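You operate a simulated robot arm through the tools that you are given. There is no shell and no other tool. Be economical: measure what you need, move in short steps, check, and stop when the job is done.

Carry out the task below with a simulated robot arm. There is one attempt and no reset: what you move stays moved.

Task
Test the blue tensioner: teal tray if it reads 17 to 23 cN, grey tray if not.
Fine: seat it in the test stand, lead the white clip through the eye to the slide, pull the slide out, push it home, and park the clip before you lift the tensioner out. Set down upright: what you pick out.

The check looks at the end state, three seconds after you hand in, the way a careful person would. Anything else that was tipped, shoved, dropped, spilled or broken makes it a failure.

Robot
A 6-joint arm with a two-finger parallel gripper, fixed in place. Base frame: the origin is at the foot of the arm, x ahead of it, y to its left, z up; the work surface is at about z = 0. Readings come in m, degrees, newtons and seconds.
With the tool pointing down near the work surface it reaches from about 0.14 to 0.58 m from the base axis. Its first joint turns from -66.0 to 66.0 degrees. Payload 2.1 kg.
The TCP is the grasp point between the finger pads, 0.03 m short of the fingertips. In the tool frame z runs along the fingers and y along their closing line. Largest opening 0.094 m; finger width 0.028, thickness 0.01; the body of the gripper, 0.05 by 0.096 m, starts 0.055 m behind the TCP.
Orientation is that of the tool frame in the base frame, as a unit quaternion [x, y, z, w]. With the fingers straight down and closing along the base's y, the tool's x points along the base's -x, its y along +y and its z along -z.

Tools
- The arm moves only by the tool drive_tool. Its argument "increments" is a list of rows, each an object (a shift or turn left out is 0, a gripper value left out holds the last) with "dp": the shift along the base's x, y, z in m, a list of three; "angular": the turn, a rotation vector about the base's x, y, z in degrees, a list of three; "jaw": the finger opening in m, from 0 to 0.094. In form: [{"dp": [dx, dy, dz], "angular": [ax, ay, az], "jaw": jaw}, ...]. A call has 1 to 12 rows; each row is the pose to reach, as a shift and turn from the pose commanded when the call began. A row lasts 0.2 s, in which the tool goes at most 0.05 m and 8.6 degrees; a call with a longer step from one row to the next is refused whole, and so is a gripper value outside its range. Where a pose cannot be reached the arm comes as near as it can. A force on the tool above 40 N (or 10 N above the force at the start of the call, whichever is more), or a blocked arm, ends the call early, and 0.2 s more pass. Each finger travels about 0.072 m/s and halts on what it meets, pressing with about 33 N; the grip force reading is that of the motor and also rises with nothing between the fingers. The clock runs only during rows and for 0.2 s after the last one: add rows that repeat a pose to give the fingers time. The reply holds the time, the measured pose of the TCP, the force on the tool along the base axes, the opening and the grip force, in the units named above and with some noise, with the torque about the TCP (base axes, N m) and any sound that the robot's microphone picked up.
- Cameras (640 x 400 px; columns grow to the right, rows downward): "scene" is fixed at [0.0248, -0.3534, 0.5103]; the picture's right is [0.94, -0.34, 0.00], its down [-0.14, -0.38, -0.91] and it looks along [0.31, 0.86, -0.41] (base axes); focal length 293 px, centre (320, 200). "wrist" rides on the gripper at [0.076, 0.014, -0.103] in the tool frame; the picture's right is [-0.18, 0.98, 0.00], its down [-0.75, -0.14, -0.64] and it looks along [-0.63, -0.12, 0.77] (tool axes); focal length 243 px, centre (320, 200). There is no depth. A picture from a camera that has moved, and an enlarged one, comes with that camera's place and axes in the base frame and with its lens. The place of the scene camera against the robot may be out by one fixed shift of up to 0.018 m in any direction.
- grab_frame(camera): a new picture of that camera. No time passes.
- zoom(camera, box): a new picture of the part [left, top, right, bottom] of that camera's present view, enlarged. No time passes.
- hand_in(): hands the job in; it is judged then, once.

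Go step by step. Nothing tells you positions but the pictures and the camera data: compare them with the known pose of the tool, close in by small moves and look again before you grip or let go. The budget is 120 turns and 64 pictures, counting those below and the enlarged ones. Unless the task says otherwise, let go and move clear before handing in, and close with one line.

The tools are called by a JSON object that holds its "api" and its "payload". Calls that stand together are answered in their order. drive_tool: Moves the arm, as the interface text tells. Its arguments: {"type":"object","properties":{"increments":{"type":"array"}},"required":["increments"]} The other tools are called the same way: grab_frame (camera) takes a picture; zoom (camera, box) takes an enlarged picture of a part of a camera's view; hand_in () hands the job in.

At the start:

```text
t: 0.0
ee_pos: [0.2706, 0.1322, 0.365]
ee_rot: [0.0, 1.0, 0.002, 0.0]
contact_force: [-0.1, 0.2, -0.8]
moment: [-0.01, 0.02, -0.02]
finger_gap: 0.094
gripper_force: 0.0
```

scene: 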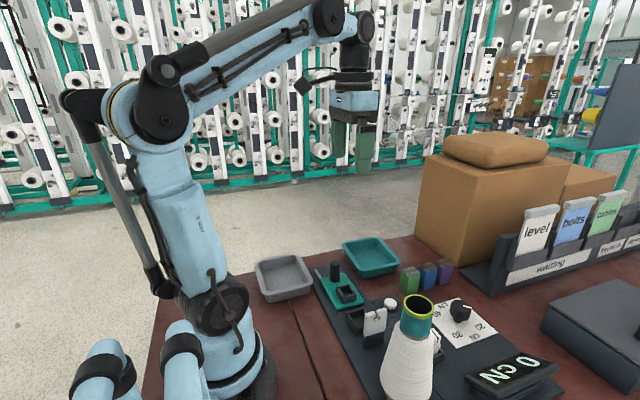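
wrist: 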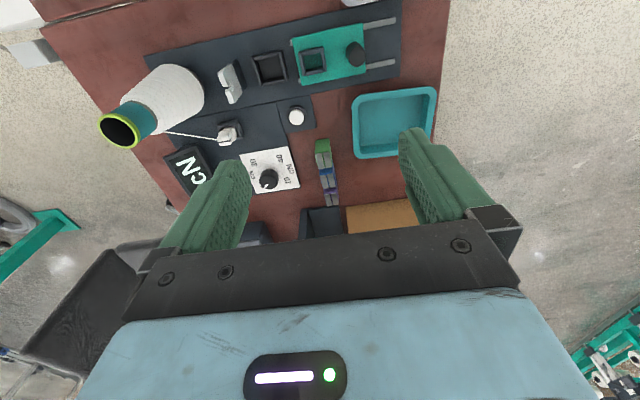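

I see a test stand with a slide (teal carriage with black knob), a socket, an eye, a yarn cone with a clip, a dial, and a display, with three small coloured blocks to the side. I'll look closer at both views before moving.

{"api": "zoom", "payload": {"camera": "scene", "box": [300, 220, 560, 400]}}

{"api": "zoom", "payload": {"camera": "wrist", "box": [90, 0, 450, 225]}}

```text
2.22 times, centred on (430, 310) of scene
camera zoom: at [0.0248, -0.3534, 0.5103], right [0.94, -0.34, 0.0], down [-0.14, -0.38, -0.91], along [0.31, 0.86, -0.41], focal length 652 px, centre (76, -44)
```

zoom: 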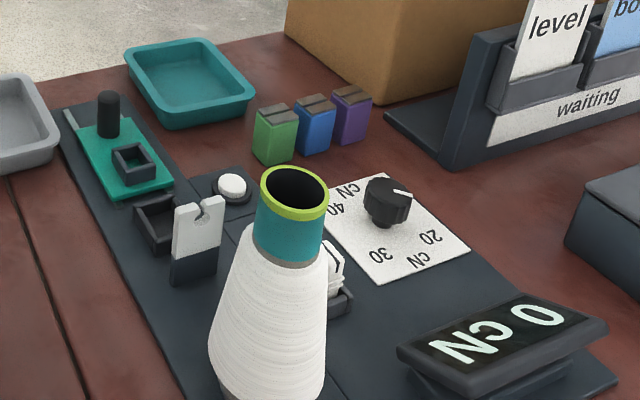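

```text
1.78 times, centred on (270, 112) of wrist
camera zoom: at [0.1939, 0.147, 0.4659], right [0.18, 0.98, 0.0], down [0.75, -0.14, 0.64], along [0.63, -0.12, -0.77], focal length 431 px, centre (409, 356)
```

zoom: 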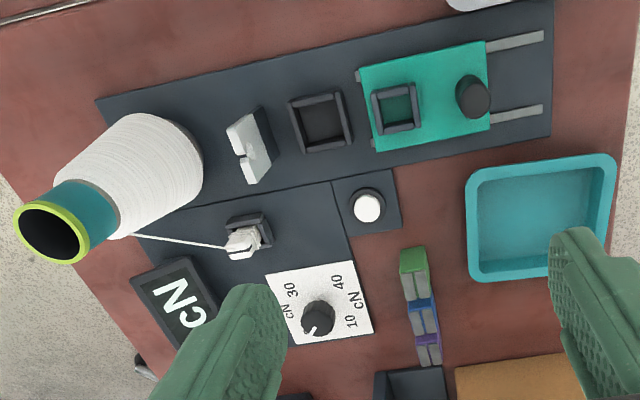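

The tensioners stand in a row at x ≈ 0.41–0.53, y ≈ 0.11, with blue in the middle. The stand lies along x ≈ 0.268: eye at y ≈ -0.01, seat at 0.05, slide pocket at 0.12 and knob at 0.19, and the clip is parked near (0.36, -0.06). I'll go nearer to the blue one and look.

{"api": "drive_tool", "payload": {"increments": [{"dp": [0.035, -0.005, -0.03]}, {"dp": [0.07, -0.01, -0.06]}, {"dp": [0.105, -0.015, -0.09]}, {"dp": [0.14, -0.02, -0.12]}, {"dp": [0.15, -0.022, -0.145]}, {"dp": [0.15, -0.022, -0.145]}]}}

{"api": "grab_frame", "payload": {"camera": "wrist"}}

{"api": "zoom", "payload": {"camera": "scene", "box": [390, 250, 500, 350]}}

```text
t: 1.4
ee_pos: [0.4209, 0.1109, 0.2202]
ee_rot: [-0.001, 1.0, 0.001, 0.001]
contact_force: [-0.2, 0.1, -0.2]
moment: [-0.01, 0.0, -0.05]
finger_gap: 0.0938
gripper_force: 0.0
```

```text
59 pictures are left
camera wrist: at [0.3443, 0.1251, 0.3215], right [0.18, 0.98, 0.0], down [0.75, -0.14, 0.64], along [0.63, -0.12, -0.77], focal length 243 px, centre (320, 200)
```

wrist: 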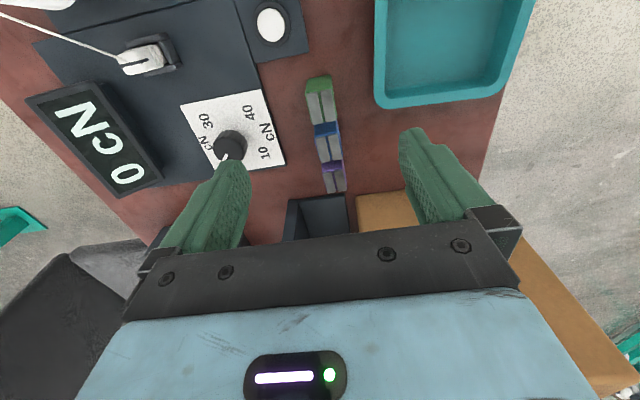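

```text
4.00 times, centred on (445, 300) of scene
camera zoom: at [0.0248, -0.3534, 0.5103], right [0.94, -0.34, 0.0], down [-0.14, -0.38, -0.91], along [0.31, 0.86, -0.41], focal length 1173 px, centre (-180, -200)
```

zoom: 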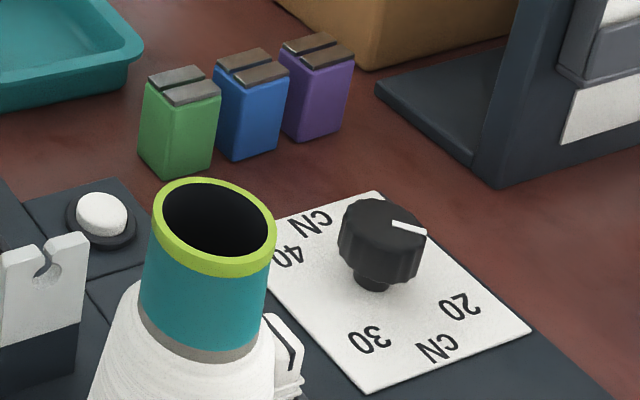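

The tensioners have slots on top running along x, so the blue one will need a 90° turn to suit the thread line along y. I'll zoom for its exact position and for the dial.

{"api": "zoom", "payload": {"camera": "wrist", "box": [260, 60, 400, 200]}}

{"api": "zoom", "payload": {"camera": "wrist", "box": [100, 0, 310, 180]}}

```text
2.86 times, centred on (330, 130) of wrist
camera zoom: at [0.3443, 0.1251, 0.3215], right [0.18, 0.98, 0.0], down [0.75, -0.14, 0.64], along [0.63, -0.12, -0.77], focal length 693 px, centre (291, 400)
```

zoom: 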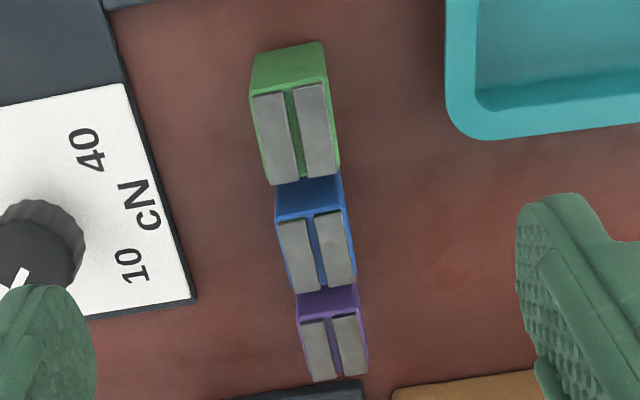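

```text
2.22 times, centred on (205, 90) of wrist
camera zoom: at [0.3443, 0.1251, 0.3215], right [0.18, 0.98, 0.0], down [0.75, -0.14, 0.64], along [0.63, -0.12, -0.77], focal length 539 px, centre (576, 444)
```

zoom: 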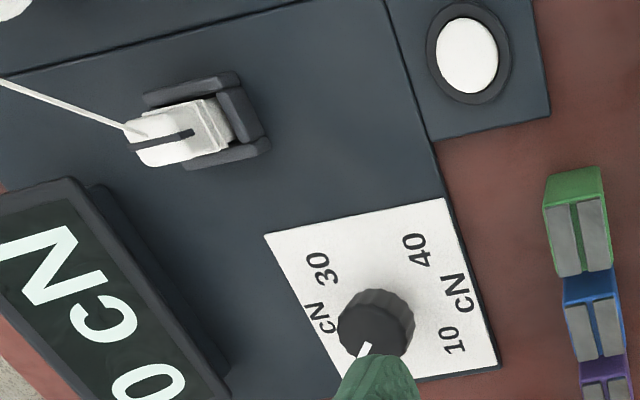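

Blue's top sits near (0.482, 0.110) with its height about 0.06; its footprint is about 0.034 (x) by 0.026 (y). I'll go above it and check before descending.

{"api": "drive_tool", "payload": {"increments": [{"dp": [0.03, 0, -0.03], "jaw": 0.07}, {"dp": [0.061, -0.0005, -0.06]}, {"dp": [0.061, -0.0005, -0.1]}, {"dp": [0.061, -0.0005, -0.1]}]}}

{"api": "grab_frame", "payload": {"camera": "wrist"}}

{"api": "zoom", "payload": {"camera": "scene", "box": [370, 200, 500, 300]}}

```text
t: 2.4
ee_pos: [0.4824, 0.1112, 0.1199]
ee_rot: [0.0, 1.0, 0.002, 0.001]
contact_force: [-0.1, -0.2, -0.1]
moment: [-0.01, -0.01, 0.03]
finger_gap: 0.0698
gripper_force: 0.1
```

```text
55 pictures are left
camera wrist: at [0.4056, 0.1265, 0.2215], right [0.18, 0.98, 0.0], down [0.75, -0.14, 0.64], along [0.63, -0.12, -0.77], focal length 243 px, centre (320, 200)
```

wrist: 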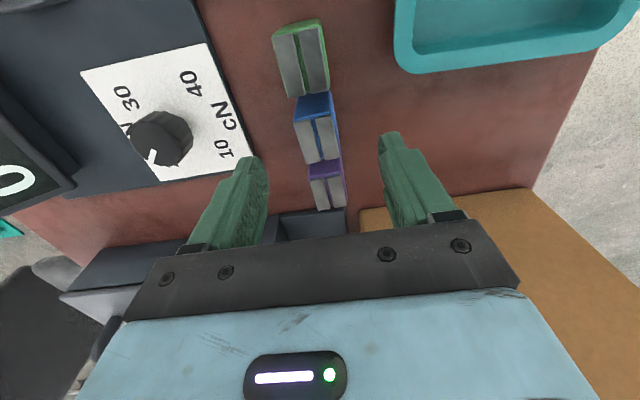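

```text
4.00 times, centred on (435, 250) of scene
camera zoom: at [0.0248, -0.3534, 0.5103], right [0.94, -0.34, 0.0], down [-0.14, -0.38, -0.91], along [0.31, 0.86, -0.41], focal length 1173 px, centre (-140, 0)
```

zoom: 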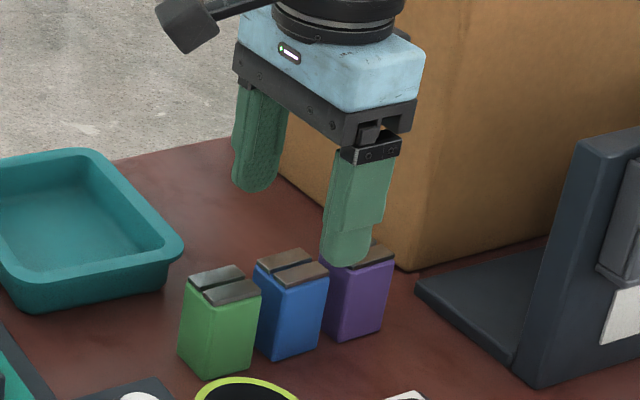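

Position confirmed at (0.482, 0.110) from two views. I'm descending to z = 0.06 and gripping.

{"api": "drive_tool", "payload": {"increments": [{"dp": [0, -0.001, -0.03]}, {"dp": [0, -0.001, -0.06]}, {"dp": [0, -0.001, -0.06]}, {"dp": [0, -0.001, -0.06], "jaw": 0.02}, {"dp": [0, -0.001, -0.06]}, {"dp": [0, -0.001, -0.06]}, {"dp": [0, -0.001, -0.06]}]}}

{"api": "grab_frame", "payload": {"camera": "wrist"}}

```text
t: 4.0
ee_pos: [0.4814, 0.1099, 0.0619]
ee_rot: [-0.001, 1.0, 0.0, 0.001]
contact_force: [0.6, -0.4, 1.5]
moment: [-0.04, 0.02, -0.02]
finger_gap: 0.0291
gripper_force: 32.7
```

```text
53 pictures are left
camera wrist: at [0.4055, 0.1245, 0.1629], right [0.18, 0.98, 0.0], down [0.75, -0.14, 0.64], along [0.63, -0.12, -0.77], focal length 243 px, centre (320, 200)
```

wrist: 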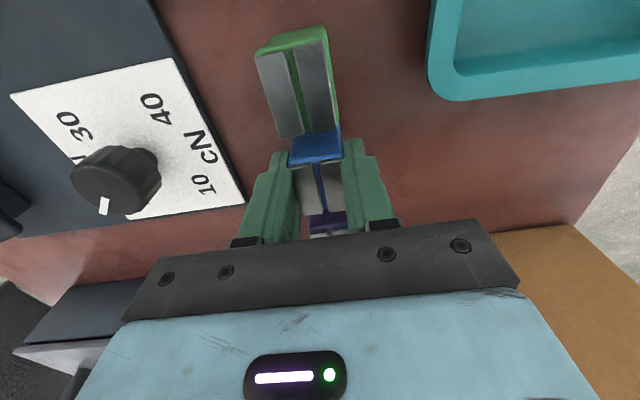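

Blue is gripped (gap 0.029). I'll lift it straight up, then turn it −90° while moving back toward the stand.

{"api": "drive_tool", "payload": {"increments": [{"dp": [0, 0, 0.045]}, {"dp": [0, 0, 0.09]}, {"dp": [0, 0, 0.135]}, {"dp": [-0.02, 0, 0.17], "angular": [0, 0, -8]}, {"dp": [-0.04, 0, 0.19], "angular": [0, 0, -16]}, {"dp": [-0.06, 0, 0.19], "angular": [0, 0, -24]}, {"dp": [-0.08, 0, 0.19], "angular": [0, 0, -32]}, {"dp": [-0.1, 0, 0.19], "angular": [0, 0, -40]}, {"dp": [-0.12, 0, 0.19], "angular": [0, 0, -48]}, {"dp": [-0.14, 0, 0.19], "angular": [0, 0, -56]}, {"dp": [-0.16, 0, 0.19], "angular": [0, 0, -64]}, {"dp": [-0.18, 0, 0.19], "angular": [0, 0, -72]}]}}

```text
t: 6.6
ee_pos: [0.3002, 0.1099, 0.2472]
ee_rot: [0.588, 0.809, 0.0, 0.001]
contact_force: [-0.9, 0.3, 0.8]
moment: [-0.06, 0.0, 0.02]
finger_gap: 0.02
gripper_force: 0.1
```

The gap reads 0.02 with no grip force, so the block may not be held. I'm looking at both views.

{"api": "grab_frame", "payload": {"camera": "scene"}}

{"api": "grab_frame", "payload": {"camera": "wrist"}}

```text
52 pictures are left
```

scene: 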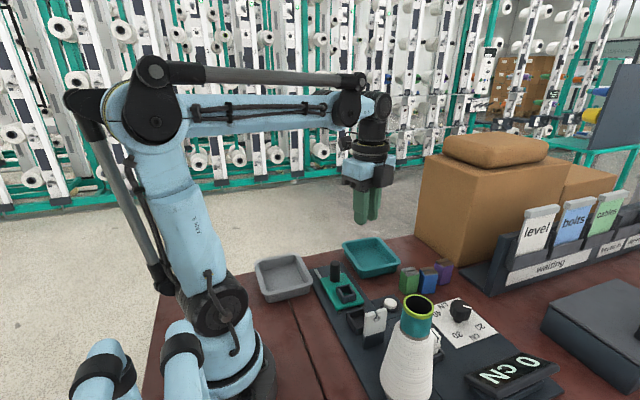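

```text
51 pictures are left
camera wrist: at [0.2902, 0.1872, 0.35], right [0.99, 0.13, 0.0], down [0.1, -0.76, 0.64], along [0.08, -0.64, -0.77], focal length 243 px, centre (320, 200)
```

wrist: 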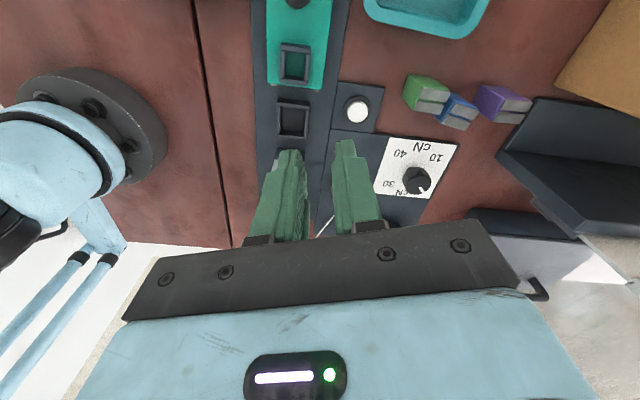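

The blue one slipped out but still stands near its place. I'm zooming in to see its pose.

{"api": "zoom", "payload": {"camera": "wrist", "box": [380, 60, 540, 150]}}

{"api": "zoom", "payload": {"camera": "scene", "box": [390, 250, 470, 300]}}

{"api": "zoom", "payload": {"camera": "wrist", "box": [240, 0, 400, 160]}}

```text
4.00 times, centred on (460, 105) of wrist
camera zoom: at [0.2902, 0.1872, 0.35], right [0.99, 0.13, 0.0], down [0.1, -0.76, 0.64], along [0.08, -0.64, -0.77], focal length 970 px, centre (-240, 580)
```

zoom: 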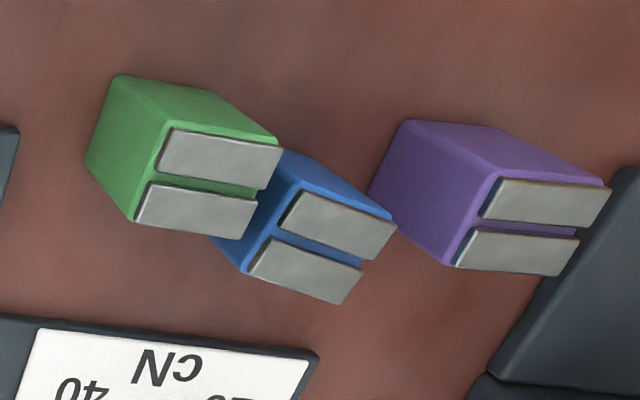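

```text
8.00 times, centred on (430, 275) of scene
camera zoom: at [0.0248, -0.3534, 0.5103], right [0.94, -0.34, 0.0], down [-0.14, -0.38, -0.91], along [0.31, 0.86, -0.41], focal length 2346 px, centre (-560, -400)
```

zoom: 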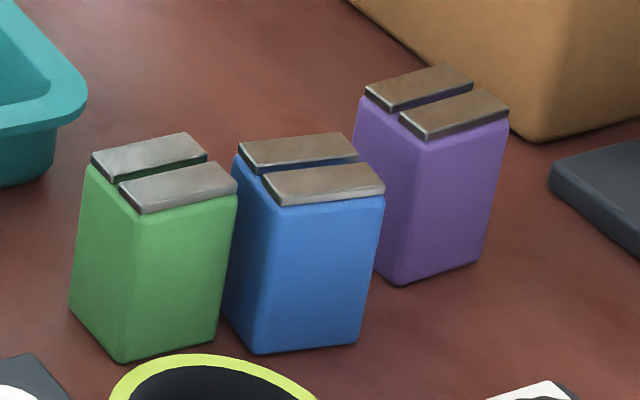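

```text
2.50 times, centred on (320, 80) of wrist
camera zoom: at [0.2902, 0.1872, 0.35], right [0.99, 0.13, 0.0], down [0.1, -0.76, 0.64], along [0.08, -0.64, -0.77], focal length 606 px, centre (320, 500)
```

zoom: 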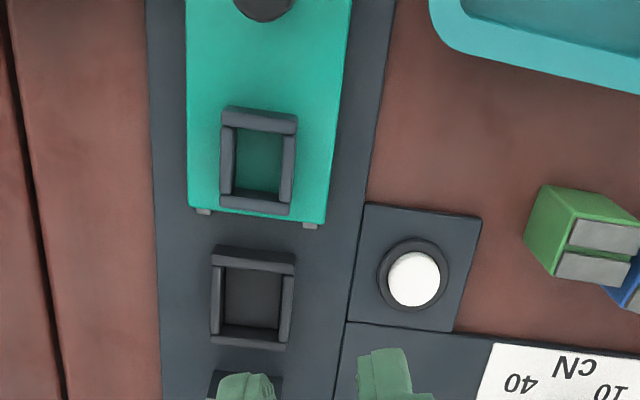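

Blue got dragged to about (0.471, 0.098) and turned about −9°, standing upright clear of green by a few millimetres. I gripped too high, on the slick caps. I'll return above it with matching yaw and look, then grip lower.

{"api": "drive_tool", "payload": {"increments": [{"dp": [0.02, 0, 0], "angular": [0, 0, 8], "jaw": 0.06}, {"dp": [0.04, 0, 0], "angular": [0, 0, 16]}, {"dp": [0.06, 0, -0.02], "angular": [0, 0, 24]}, {"dp": [0.08, 0, -0.03], "angular": [0, 0, 32]}, {"dp": [0.1, -0.01, -0.04], "angular": [0, 0, 40]}, {"dp": [0.12, -0.01, -0.05], "angular": [0, 0, 48]}, {"dp": [0.14, -0.01, -0.07], "angular": [0, 0, 56]}, {"dp": [0.169, -0.0107, -0.1], "angular": [0, 0, 62.5]}, {"dp": [0.169, -0.0107, -0.12], "angular": [0, 0, 62.5]}, {"dp": [0.169, -0.0107, -0.12], "angular": [0, 0, 62.5]}]}}

{"api": "zoom", "payload": {"camera": "wrist", "box": [200, 0, 440, 240]}}

```text
t: 8.8
ee_pos: [0.4707, 0.0991, 0.1288]
ee_rot: [0.081, 0.997, 0.0, 0.001]
contact_force: [0.7, 0.0, 0.2]
moment: [0.0, 0.02, 0.01]
finger_gap: 0.06
gripper_force: 0.1
```

```text
1.67 times, centred on (320, 120) of wrist
camera zoom: at [0.3976, 0.1249, 0.2305], right [0.34, 0.94, 0.0], down [0.72, -0.26, 0.64], along [0.6, -0.22, -0.77], focal length 404 px, centre (320, 333)
```

zoom: 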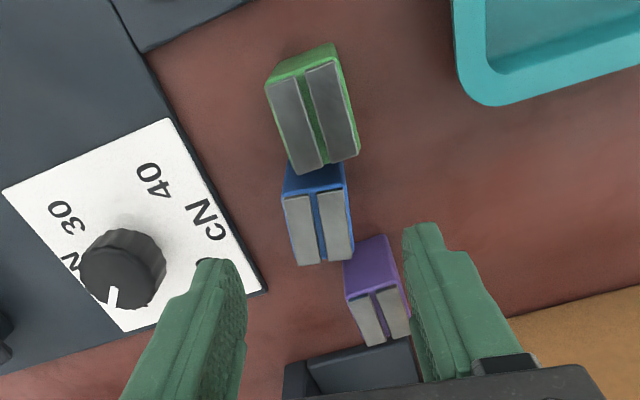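

Blue is at about (0.473, 0.097), yaw −10°, and clear of both neighbours. I'm descending to a lower grip (z ≈ 0.042), closing, then lifting a little to test it.

{"api": "drive_tool", "payload": {"increments": [{"dp": [0.002, -0.0015, -0.03]}, {"dp": [0.002, -0.0015, -0.06]}, {"dp": [0.002, -0.0015, -0.088]}, {"dp": [0.002, -0.0015, -0.088], "jaw": 0.01}, {"dp": [0.002, -0.0015, -0.088]}, {"dp": [0.002, -0.0015, -0.088]}, {"dp": [0.002, -0.0015, -0.088]}, {"dp": [0.002, -0.0015, -0.078]}, {"dp": [0.002, -0.0015, -0.068]}, {"dp": [0.002, -0.0015, -0.068]}]}}

{"api": "zoom", "payload": {"camera": "scene", "box": [370, 200, 500, 300]}}

```text
t: 11.0
ee_pos: [0.473, 0.0975, 0.0614]
ee_rot: [0.082, 0.997, 0.001, 0.001]
contact_force: [-0.4, -0.8, -1.4]
moment: [-0.02, 0.01, 0.02]
finger_gap: 0.0338
gripper_force: 33.1
```

```text
4.00 times, centred on (435, 250) of scene
camera zoom: at [0.0248, -0.3534, 0.5103], right [0.94, -0.34, 0.0], down [-0.14, -0.38, -0.91], along [0.31, 0.86, -0.41], focal length 1173 px, centre (-140, 0)
```

zoom: 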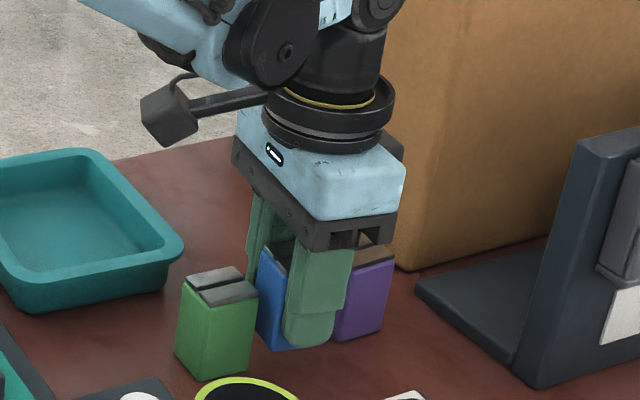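

Grip is good now (gap 0.034, body held, about 1.4 N weight). I'm lifting straight up, then turning −80° while retreating to the stand.

{"api": "drive_tool", "payload": {"increments": [{"dp": [0, 0, 0.03]}, {"dp": [0, 0, 0.06]}, {"dp": [0, 0, 0.09]}, {"dp": [0, 0, 0.12]}, {"dp": [0, 0, 0.12]}]}}

{"api": "drive_tool", "payload": {"increments": [{"dp": [-0.02, 0, 0.01], "angular": [0, 0, -7]}, {"dp": [-0.04, 0, 0.01], "angular": [0, 0, -14]}, {"dp": [-0.06, 0, 0.01], "angular": [0, 0, -21]}, {"dp": [-0.08, 0, 0.01], "angular": [0, 0, -28]}, {"dp": [-0.1, 0, 0.01], "angular": [0, 0, -35]}, {"dp": [-0.12, 0, 0.01], "angular": [0, 0, -42]}, {"dp": [-0.14, 0, 0.01], "angular": [0, 0, -49]}, {"dp": [-0.16, 0, 0.01], "angular": [0, 0, -56]}, {"dp": [-0.18, 0, 0.01], "angular": [0, 0, -63]}, {"dp": [-0.2, 0, 0.01], "angular": [0, 0, -70]}, {"dp": [-0.205, 0, 0.01], "angular": [0, 0, -77]}, {"dp": [-0.205, 0, 0.01], "angular": [0, 0, -80]}]}}

{"api": "grab_frame", "payload": {"camera": "wrist"}}

{"api": "zoom", "payload": {"camera": "scene", "box": [300, 180, 480, 360]}}

```text
t: 12.2
ee_pos: [0.4762, 0.0961, 0.1806]
ee_rot: [0.082, 0.997, 0.001, 0.001]
contact_force: [0.1, 0.1, -1.0]
moment: [0.01, -0.01, 0.02]
finger_gap: 0.034
gripper_force: 32.6
```

```text
t: 14.8
ee_pos: [0.2686, 0.0971, 0.1913]
ee_rot: [0.704, 0.71, 0.0, 0.001]
contact_force: [0.7, -0.3, -0.6]
moment: [-0.02, 0.01, 0.01]
finger_gap: 0.0339
gripper_force: 33.1
```

```text
45 pictures are left
camera wrist: at [0.2809, 0.1741, 0.2929], right [0.98, -0.18, 0.0], down [-0.14, -0.75, 0.64], along [-0.11, -0.63, -0.77], focal length 243 px, centre (320, 200)
```

wrist: 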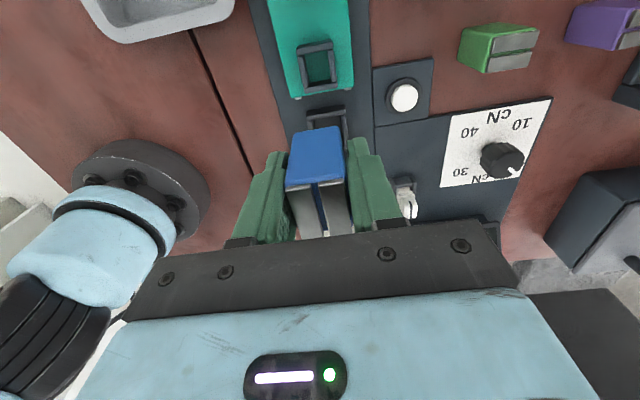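

```text
2.22 times, centred on (390, 270) of scene
camera zoom: at [0.0248, -0.3534, 0.5103], right [0.94, -0.34, 0.0], down [-0.14, -0.38, -0.91], along [0.31, 0.86, -0.41], focal length 652 px, centre (164, 44)
```

zoom: 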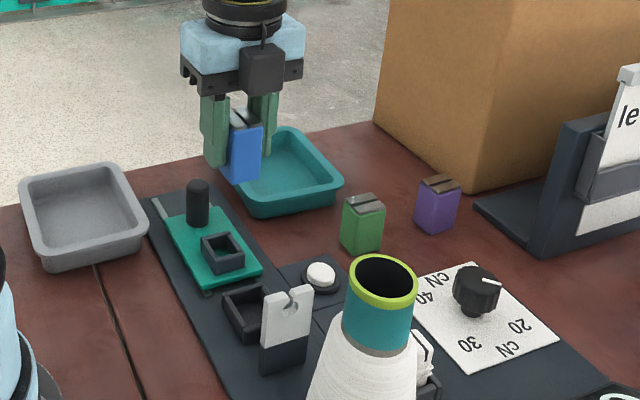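

The block is held with its slot along y. I'll raise it a little to see the seat past the block and fix its centre.

{"api": "drive_tool", "payload": {"increments": [{"dp": [0, -0.005, 0.04]}, {"dp": [0, -0.01, 0.07]}, {"dp": [0, -0.01, 0.07]}]}}

{"api": "zoom", "payload": {"camera": "wrist", "box": [230, 20, 390, 180]}}

```text
t: 15.6
ee_pos: [0.2655, 0.0887, 0.2601]
ee_rot: [0.704, 0.711, 0.0, 0.003]
contact_force: [0.6, 0.6, -0.3]
moment: [-0.04, 0.0, -0.01]
finger_gap: 0.0338
gripper_force: 33.1
```

```text
2.50 times, centred on (310, 100) of wrist
camera zoom: at [0.2798, 0.1648, 0.3616], right [0.98, -0.17, 0.0], down [-0.13, -0.75, 0.64], along [-0.11, -0.63, -0.77], focal length 606 px, centre (345, 450)
```

zoom: 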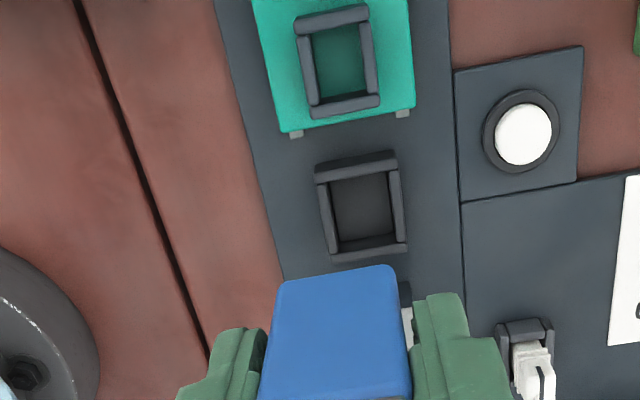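

The seat centre comes out near (0.270, 0.049), with inner size about 0.036. I'm moving above it at low height and checking alignment from both cameras.

{"api": "drive_tool", "payload": {"increments": [{"dp": [0.001, -0.02, -0.04]}, {"dp": [0.0025, -0.0395, -0.08]}, {"dp": [0.0025, -0.0395, -0.12]}, {"dp": [0.0025, -0.0395, -0.16]}, {"dp": [0.0025, -0.0395, -0.17]}, {"dp": [0.0025, -0.0395, -0.17]}]}}

{"api": "zoom", "payload": {"camera": "wrist", "box": [230, 20, 390, 180]}}

{"api": "zoom", "payload": {"camera": "scene", "box": [320, 250, 420, 350]}}

```text
t: 17.0
ee_pos: [0.2709, 0.0479, 0.0892]
ee_rot: [0.704, 0.71, 0.001, 0.001]
contact_force: [0.6, -0.7, -0.8]
moment: [0.01, 0.0, -0.01]
finger_gap: 0.0339
gripper_force: 32.7
```

```text
2.50 times, centred on (310, 100) of wrist
camera zoom: at [0.284, 0.1248, 0.1914], right [0.98, -0.17, 0.0], down [-0.13, -0.75, 0.64], along [-0.11, -0.63, -0.77], focal length 606 px, centre (345, 450)
```

zoom: 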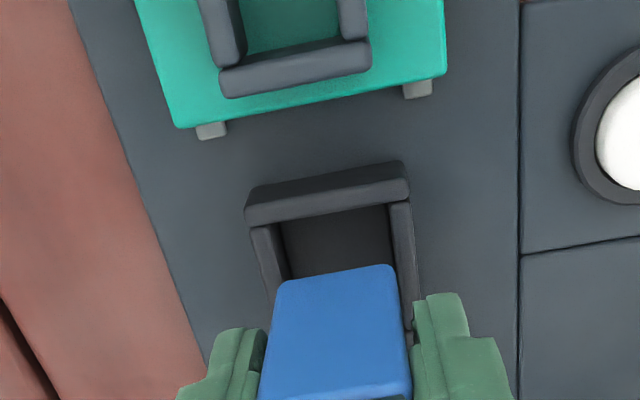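

```text
4.00 times, centred on (370, 300) of scene
camera zoom: at [0.0248, -0.3534, 0.5103], right [0.94, -0.34, 0.0], down [-0.14, -0.38, -0.91], along [0.31, 0.86, -0.41], focal length 1173 px, centre (120, -200)
```

zoom: 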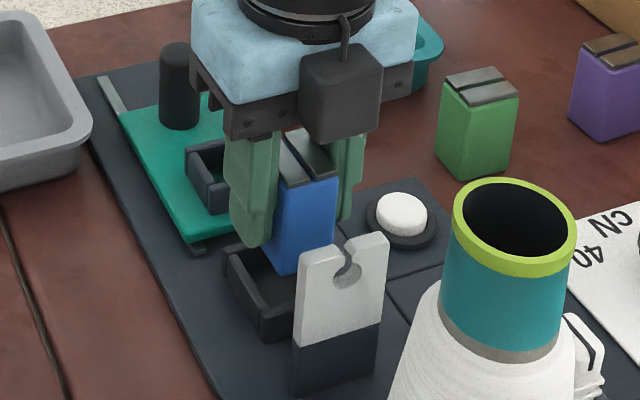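

The walls top out near z ≈ 0.025, x agrees, and the block should go about 3.5 mm in +y. I'm shifting and lowering so that it just enters the seat, then looking.

{"api": "drive_tool", "payload": {"increments": [{"dp": [-0.0005, 0.0035, 0]}, {"dp": [-0.0005, 0.0035, -0.01]}, {"dp": [-0.0005, 0.0035, -0.018]}, {"dp": [-0.0005, 0.0035, -0.018]}]}}

{"api": "zoom", "payload": {"camera": "wrist", "box": [230, 60, 390, 180]}}

{"api": "zoom", "payload": {"camera": "scene", "box": [330, 270, 420, 350]}}

```text
t: 18.0
ee_pos: [0.2713, 0.0517, 0.0709]
ee_rot: [0.704, 0.711, 0.0, 0.001]
contact_force: [0.2, 0.0, -1.1]
moment: [-0.02, -0.01, 0.02]
finger_gap: 0.0338
gripper_force: 32.9
```

```text
3.33 times, centred on (310, 120) of wrist
camera zoom: at [0.2839, 0.1283, 0.1739], right [0.98, -0.17, 0.0], down [-0.13, -0.75, 0.64], along [-0.11, -0.63, -0.77], focal length 809 px, centre (353, 467)
```

zoom: 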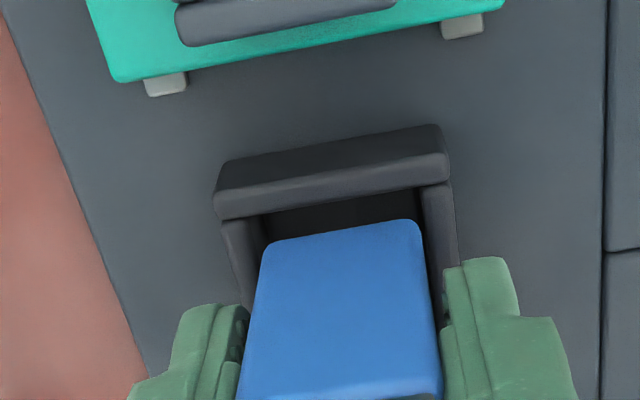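

```text
5.00 times, centred on (375, 310) of scene
camera zoom: at [0.0248, -0.3534, 0.5103], right [0.94, -0.34, 0.0], down [-0.14, -0.38, -0.91], along [0.31, 0.86, -0.41], focal length 1466 px, centre (45, -350)
```

zoom: 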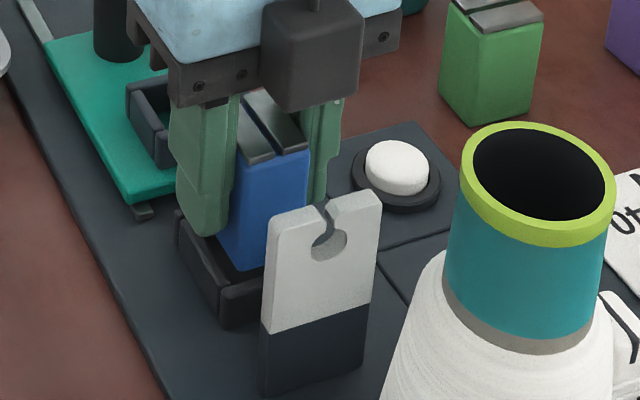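

The block is nearly centred over the seat, so I add 1 mm in +y. I'm lowering slowly until the fingertips come near the wall tops.

{"api": "drive_tool", "payload": {"increments": [{"dp": [0, 0.001, 0]}, {"dp": [0, 0.001, -0.005]}, {"dp": [0, 0.001, -0.01]}, {"dp": [0, 0.001, -0.015]}, {"dp": [0, 0.001, -0.015]}]}}

{"api": "zoom", "payload": {"camera": "wrist", "box": [230, 60, 390, 180]}}

{"api": "zoom", "payload": {"camera": "scene", "box": [330, 270, 420, 350]}}

```text
t: 19.2
ee_pos: [0.2704, 0.0516, 0.0566]
ee_rot: [0.703, 0.711, -0.001, 0.001]
contact_force: [0.7, 0.2, -1.1]
moment: [0.01, -0.01, -0.01]
finger_gap: 0.0339
gripper_force: 33.0
```

```text
3.33 times, centred on (310, 120) of wrist
camera zoom: at [0.2839, 0.1288, 0.1596], right [0.98, -0.17, 0.0], down [-0.13, -0.75, 0.64], along [-0.11, -0.63, -0.77], focal length 809 px, centre (353, 467)
```

zoom: 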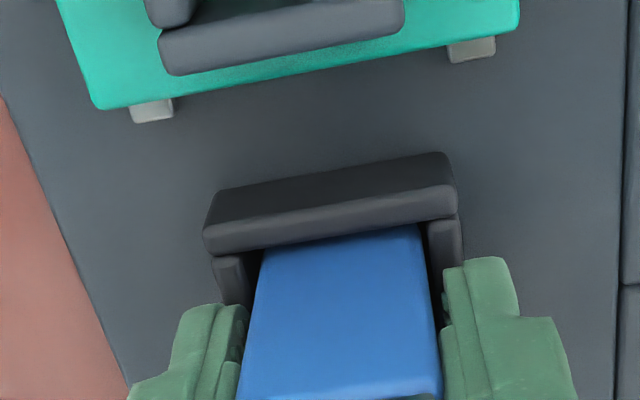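

```text
5.00 times, centred on (375, 310) of scene
camera zoom: at [0.0248, -0.3534, 0.5103], right [0.94, -0.34, 0.0], down [-0.14, -0.38, -0.91], along [0.31, 0.86, -0.41], focal length 1466 px, centre (45, -350)
```

zoom: 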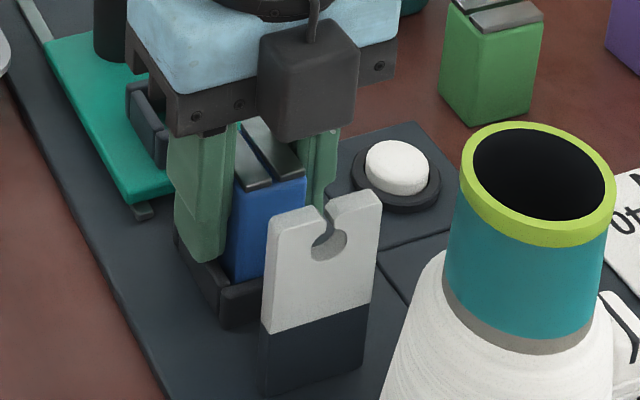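

It is inside the walls with no contact force yet. I'll lower in small steps until something touches.

{"api": "drive_tool", "payload": {"increments": [{"dp": [0, 0, -0.002]}, {"dp": [0, 0, -0.004]}, {"dp": [0, 0, -0.006]}, {"dp": [0, 0, -0.006]}]}}

```text
t: 19.6
ee_pos: [0.2697, 0.0517, 0.0573]
ee_rot: [0.704, 0.71, 0.0, 0.001]
contact_force: [-1.3, -0.1, 13.7]
moment: [0.18, -0.12, -0.08]
finger_gap: 0.0334
gripper_force: 33.1
stopped in row 1: the force on the tool passed its limit at 61 N (the readings are from after the stop); the commanded pose is now the measured one
```

Contact at z ≈ 0.056 fits the fingertips meeting the wall tops, with the block about 1 cm inside the seat. I'll ease up slightly, open, and let it settle.

{"api": "drive_tool", "payload": {"increments": [{"dp": [0, 0, 0.001]}, {"dp": [0, 0, 0.001], "jaw": 0.05}, {"dp": [0, 0, 0.001]}, {"dp": [0, 0, 0.001]}]}}

{"api": "zoom", "payload": {"camera": "scene", "box": [330, 270, 420, 350]}}

{"api": "zoom", "payload": {"camera": "wrist", "box": [230, 60, 390, 240]}}

```text
t: 20.6
ee_pos: [0.271, 0.0513, 0.0571]
ee_rot: [0.704, 0.71, 0.0, 0.0]
contact_force: [0.0, -0.3, -1.1]
moment: [-0.01, -0.01, -0.02]
finger_gap: 0.0498
gripper_force: 0.1
```

```text
5.00 times, centred on (375, 310) of scene
camera zoom: at [0.0248, -0.3534, 0.5103], right [0.94, -0.34, 0.0], down [-0.14, -0.38, -0.91], along [0.31, 0.86, -0.41], focal length 1466 px, centre (45, -350)
```

zoom: 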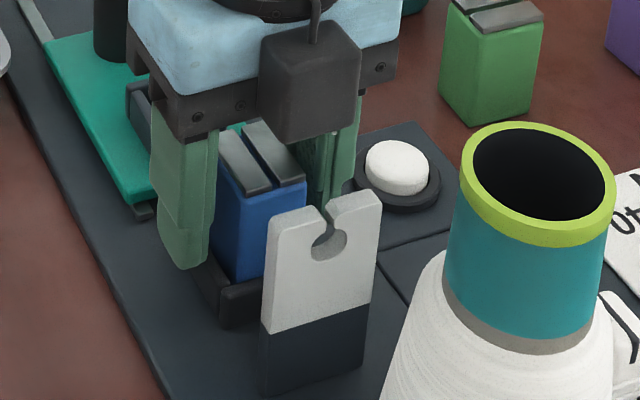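

```text
2.22 times, centred on (310, 150) of wrist
camera zoom: at [0.2841, 0.1281, 0.1594], right [0.98, -0.17, 0.0], down [-0.13, -0.75, 0.64], along [-0.11, -0.63, -0.77], focal length 539 px, centre (342, 311)
```

zoom: 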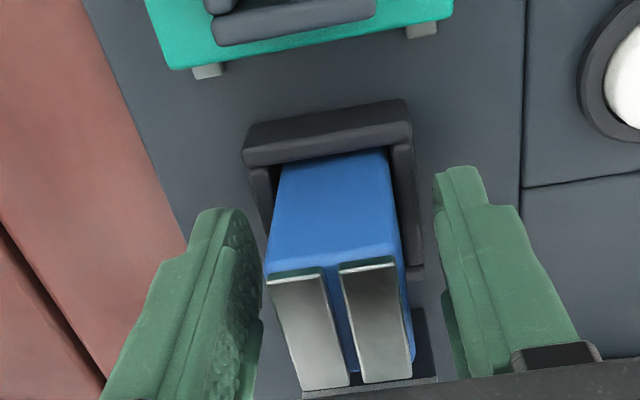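

The block is in the seat and upright. I'll rise clear and check that it is level and fully down.

{"api": "drive_tool", "payload": {"increments": [{"dp": [0, 0, 0.03]}, {"dp": [0, 0, 0.07]}, {"dp": [0, 0.02, 0.11]}, {"dp": [0, 0.05, 0.14]}, {"dp": [0, 0.05, 0.14]}]}}

{"api": "grab_frame", "payload": {"camera": "wrist"}}

{"api": "zoom", "payload": {"camera": "scene", "box": [310, 250, 460, 370]}}

```text
t: 21.8
ee_pos: [0.2723, 0.1023, 0.199]
ee_rot: [0.704, 0.711, -0.001, 0.001]
contact_force: [0.0, 0.3, -0.2]
moment: [-0.01, 0.0, 0.02]
finger_gap: 0.05
gripper_force: 0.0
```

```text
34 pictures are left
camera wrist: at [0.2858, 0.1787, 0.2994], right [0.98, -0.17, 0.0], down [-0.13, -0.75, 0.64], along [-0.11, -0.63, -0.77], focal length 243 px, centre (320, 200)
```

wrist: 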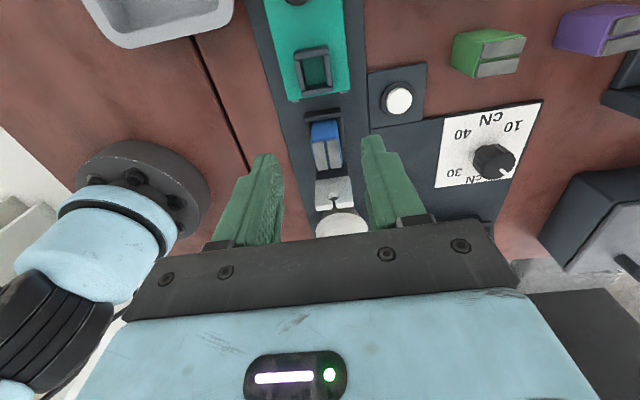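

```text
3.33 times, centred on (385, 310) of scene
camera zoom: at [0.0248, -0.3534, 0.5103], right [0.94, -0.34, 0.0], down [-0.14, -0.38, -0.91], along [0.31, 0.86, -0.41], focal length 978 px, centre (103, -167)
```

zoom: 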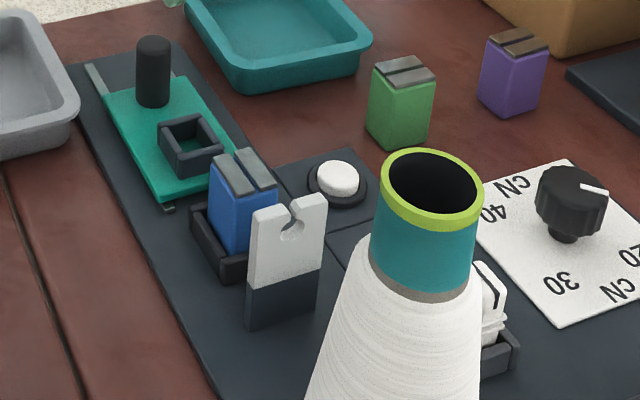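

The tensioner sits level in the seat, with its slot in line with the eye's notch. The cone stands at about (0.27, −0.10), 0.195 m tall. Next I'll go look at the parked clip near (0.36, −0.06).

{"api": "drive_tool", "payload": {"increments": [{"dp": [0.03, -0.03, 0]}, {"dp": [0.06, -0.06, 0]}, {"dp": [0.088, -0.095, 0]}, {"dp": [0.088, -0.095, 0]}]}}

{"api": "zoom", "payload": {"camera": "wrist", "box": [190, 20, 430, 200]}}

```text
t: 22.8
ee_pos: [0.36, 0.0093, 0.1997]
ee_rot: [0.704, 0.71, -0.001, 0.001]
contact_force: [0.2, 0.0, -0.3]
moment: [0.01, 0.0, -0.01]
finger_gap: 0.0499
gripper_force: 0.1
```

```text
2.22 times, centred on (310, 110) of wrist
camera zoom: at [0.3739, 0.0865, 0.3006], right [0.98, -0.17, 0.0], down [-0.13, -0.75, 0.64], along [-0.11, -0.63, -0.77], focal length 539 px, centre (342, 400)
```

zoom: 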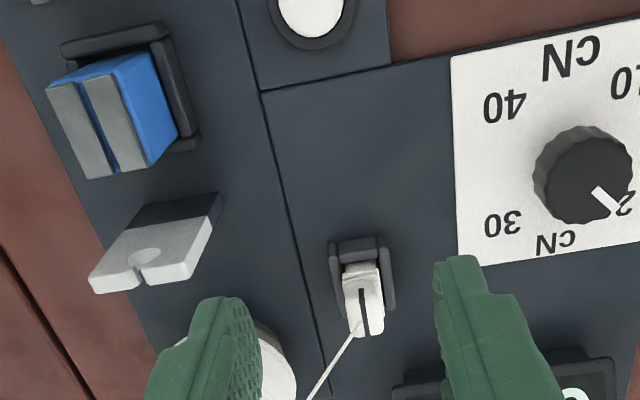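

The clip stands upright in its holder near (0.362, −0.051), with its top around z ≈ 0.068 and the thread leaving its −y side. The dial's pointer stands at 20, and I'll leave it alone. I'm going closer to the clip.

{"api": "drive_tool", "payload": {"increments": [{"dp": [0.001, -0.03, -0.04]}, {"dp": [0.002, -0.045, -0.08]}, {"dp": [0.002, -0.045, -0.08]}]}}

{"api": "zoom", "payload": {"camera": "wrist", "box": [220, 20, 420, 220]}}

{"api": "zoom", "payload": {"camera": "scene", "box": [400, 270, 500, 370]}}

```text
t: 23.6
ee_pos: [0.3602, -0.038, 0.1209]
ee_rot: [0.703, 0.711, 0.0, 0.001]
contact_force: [-0.2, 0.3, 0.1]
moment: [0.01, 0.03, 0.02]
finger_gap: 0.0499
gripper_force: 0.1
```

```text
2.00 times, centred on (320, 120) of wrist
camera zoom: at [0.3736, 0.0385, 0.2216], right [0.98, -0.17, 0.0], down [-0.13, -0.75, 0.64], along [-0.11, -0.63, -0.77], focal length 485 px, centre (320, 360)
```

zoom: 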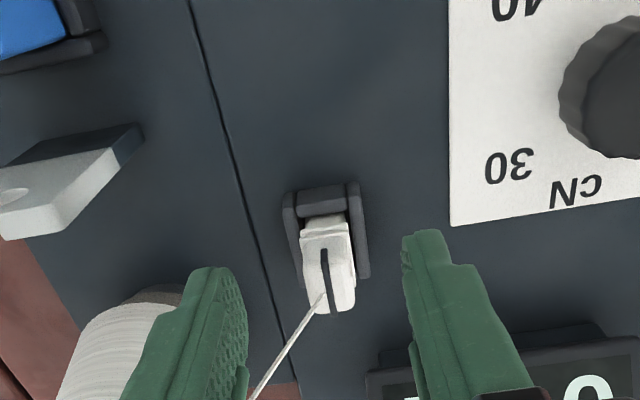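

```text
4.00 times, centred on (450, 320) of scene
camera zoom: at [0.0248, -0.3534, 0.5103], right [0.94, -0.34, 0.0], down [-0.14, -0.38, -0.91], along [0.31, 0.86, -0.41], focal length 1173 px, centre (-200, -280)
```

zoom: 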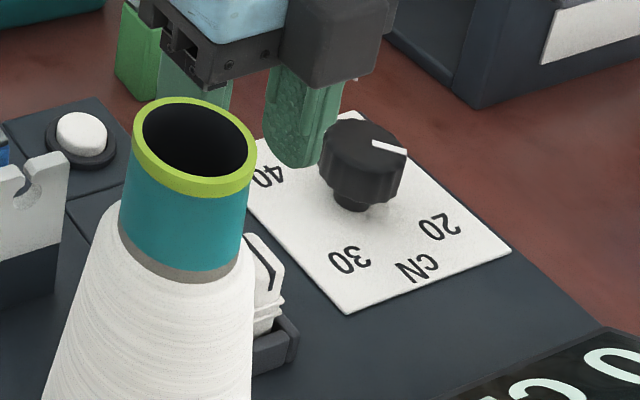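

The fingers are aligned on the clip in x. Its top is at about z 0.06 and its centre at y ≈ −0.052. I'm descending in two steps to z ≈ 0.058 and closing gently on it.

{"api": "drive_tool", "payload": {"increments": [{"dp": [0, -0.0105, 0]}, {"dp": [0, -0.0105, -0.03]}, {"dp": [0, -0.0105, -0.061]}, {"dp": [0, -0.0105, -0.061]}, {"dp": [0, -0.0105, -0.061], "jaw": 0.005}, {"dp": [0, -0.0105, -0.061]}, {"dp": [0, -0.0105, -0.061]}, {"dp": [0, -0.0105, -0.061]}]}}

{"api": "zoom", "payload": {"camera": "wrist", "box": [220, 20, 420, 220]}}

```text
t: 25.4
ee_pos: [0.3605, -0.0465, 0.0609]
ee_rot: [0.703, 0.711, 0.0, 0.001]
contact_force: [-1.0, 0.1, -1.8]
moment: [0.09, 0.04, 0.03]
finger_gap: 0.0212
gripper_force: 33.1
```

```text
2.00 times, centred on (320, 120) of wrist
camera zoom: at [0.3737, 0.0301, 0.1629], right [0.98, -0.17, 0.0], down [-0.13, -0.75, 0.64], along [-0.11, -0.63, -0.77], focal length 485 px, centre (320, 360)
```

zoom: 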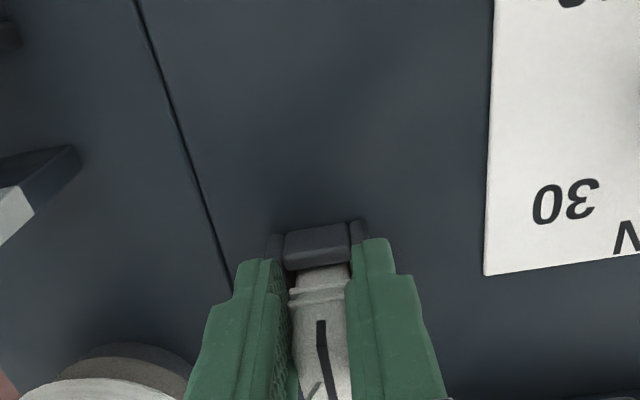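

The clip is gripped (gap 0.021). I'm lifting it straight up and checking where the thread runs.

{"api": "drive_tool", "payload": {"increments": [{"dp": [0, 0, 0.02]}, {"dp": [0, 0, 0.04]}, {"dp": [0, 0, 0.06]}, {"dp": [0, 0, 0.08]}, {"dp": [0, 0, 0.1]}, {"dp": [0, 0, 0.1]}]}}

{"api": "grab_frame", "payload": {"camera": "scene"}}

{"api": "grab_frame", "payload": {"camera": "wrist"}}

```text
t: 26.8
ee_pos: [0.3613, -0.0476, 0.1567]
ee_rot: [0.703, 0.711, -0.001, 0.0]
contact_force: [0.2, 0.1, -0.6]
moment: [0.0, 0.0, -0.02]
finger_gap: 0.021
gripper_force: 33.0
```

```text
28 pictures are left
```

scene: 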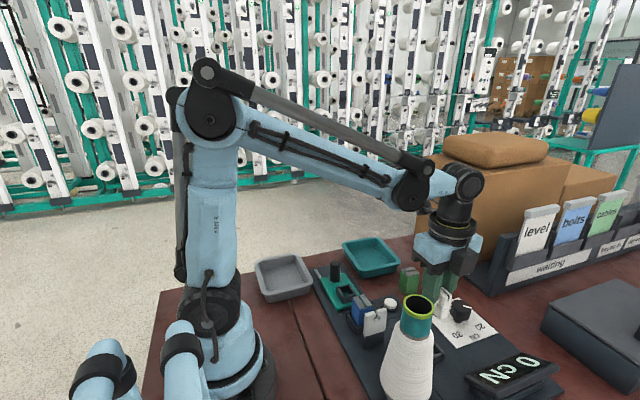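

```text
27 pictures are left
camera wrist: at [0.3754, 0.0295, 0.2586], right [0.98, -0.17, 0.0], down [-0.13, -0.75, 0.64], along [-0.11, -0.63, -0.77], focal length 243 px, centre (320, 200)
```

wrist: 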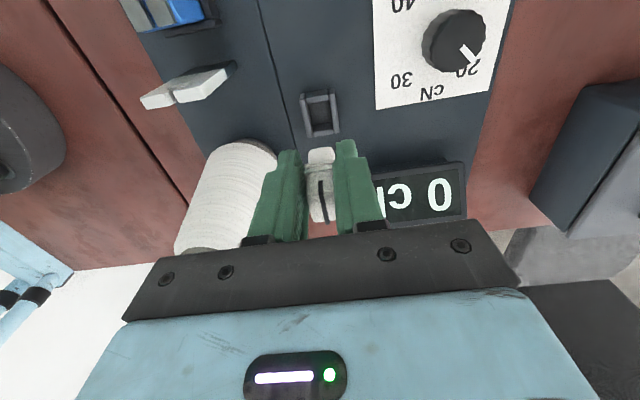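

The clip is held and the display still shows 0. I'm moving high around to the far side of the eye, then in over the stand line, so the thread comes down over the notch.

{"api": "drive_tool", "payload": {"increments": [{"dp": [0, 0.03, 0.01]}, {"dp": [0, 0.065, 0.01]}, {"dp": [0, 0.1, 0.01]}, {"dp": [-0.03, 0.13, 0.01]}, {"dp": [-0.06, 0.15, 0.01]}, {"dp": [-0.09, 0.17, 0.01]}, {"dp": [-0.09, 0.17, 0.01]}]}}

{"api": "zoom", "payload": {"camera": "scene", "box": [300, 200, 480, 360]}}

{"api": "zoom", "payload": {"camera": "wrist", "box": [200, 0, 440, 240]}}

```text
t: 28.4
ee_pos: [0.2701, 0.1216, 0.1691]
ee_rot: [0.704, 0.71, -0.001, 0.001]
contact_force: [0.7, -0.5, -0.2]
moment: [0.01, -0.01, 0.01]
finger_gap: 0.0207
gripper_force: 32.7
```

```text
2.50 times, centred on (390, 280) of scene
camera zoom: at [0.0248, -0.3534, 0.5103], right [0.94, -0.34, 0.0], down [-0.14, -0.38, -0.91], along [0.31, 0.86, -0.41], focal length 733 px, centre (145, 0)
```

zoom: 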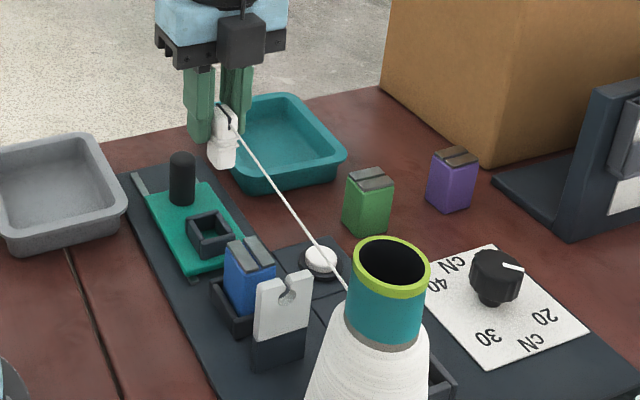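

```text
1.67 times, centred on (320, 120) of wrist
camera zoom: at [0.2837, 0.1981, 0.2705], right [0.98, -0.17, 0.0], down [-0.13, -0.75, 0.64], along [-0.11, -0.63, -0.77], focal length 404 px, centre (320, 333)
```

zoom: 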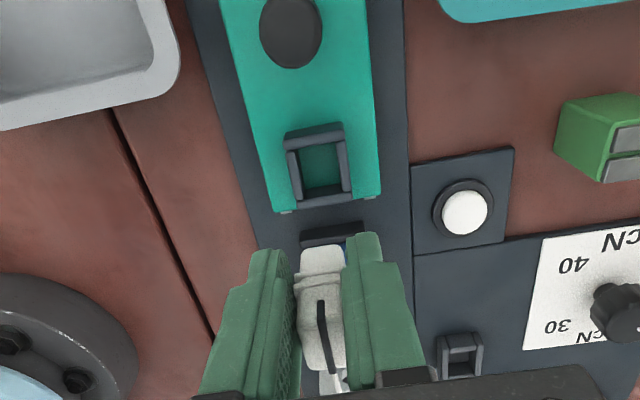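

The thread runs from the clip to the cone, beside the eye line. The pocket centre is (0.270, 0.122), but the clip hangs about 14 mm to the −y side of the TCP, so I need TCP y ≈ 0.136. I'm lowering to just above the pocket and checking.

{"api": "drive_tool", "payload": {"increments": [{"dp": [0, 0.015, 0]}, {"dp": [0, 0.015, -0.035]}, {"dp": [0, 0.015, -0.065]}, {"dp": [0, 0.015, -0.065]}]}}

{"api": "zoom", "payload": {"camera": "scene", "box": [310, 230, 430, 350]}}

{"api": "zoom", "payload": {"camera": "wrist", "box": [240, 60, 400, 220]}}

```text
t: 29.4
ee_pos: [0.271, 0.1359, 0.1018]
ee_rot: [0.703, 0.711, -0.001, 0.0]
contact_force: [0.2, -0.8, -1.1]
moment: [-0.02, 0.01, 0.01]
finger_gap: 0.021
gripper_force: 33.1
```

```text
3.33 times, centred on (370, 290) of scene
camera zoom: at [0.0248, -0.3534, 0.5103], right [0.94, -0.34, 0.0], down [-0.14, -0.38, -0.91], along [0.31, 0.86, -0.41], focal length 978 px, centre (153, -100)
```

zoom: 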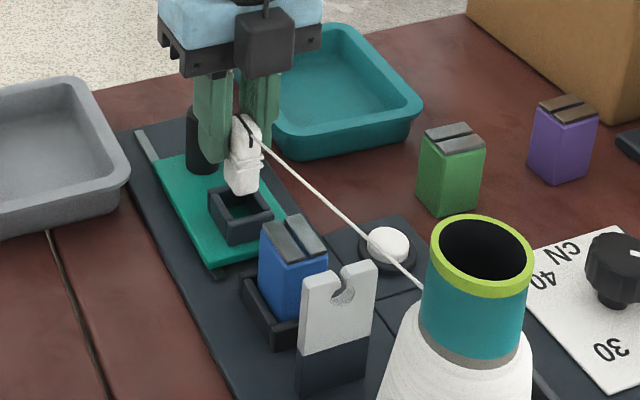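

```text
2.50 times, centred on (320, 140) of wrist
camera zoom: at [0.2838, 0.2134, 0.2028], right [0.98, -0.17, 0.0], down [-0.13, -0.75, 0.64], along [-0.11, -0.63, -0.77], focal length 606 px, centre (320, 350)
```

zoom: 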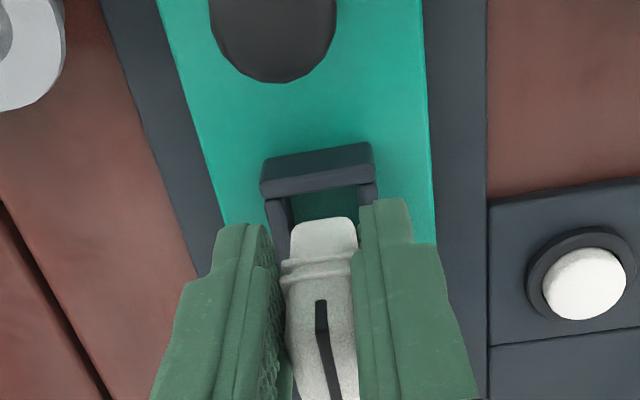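

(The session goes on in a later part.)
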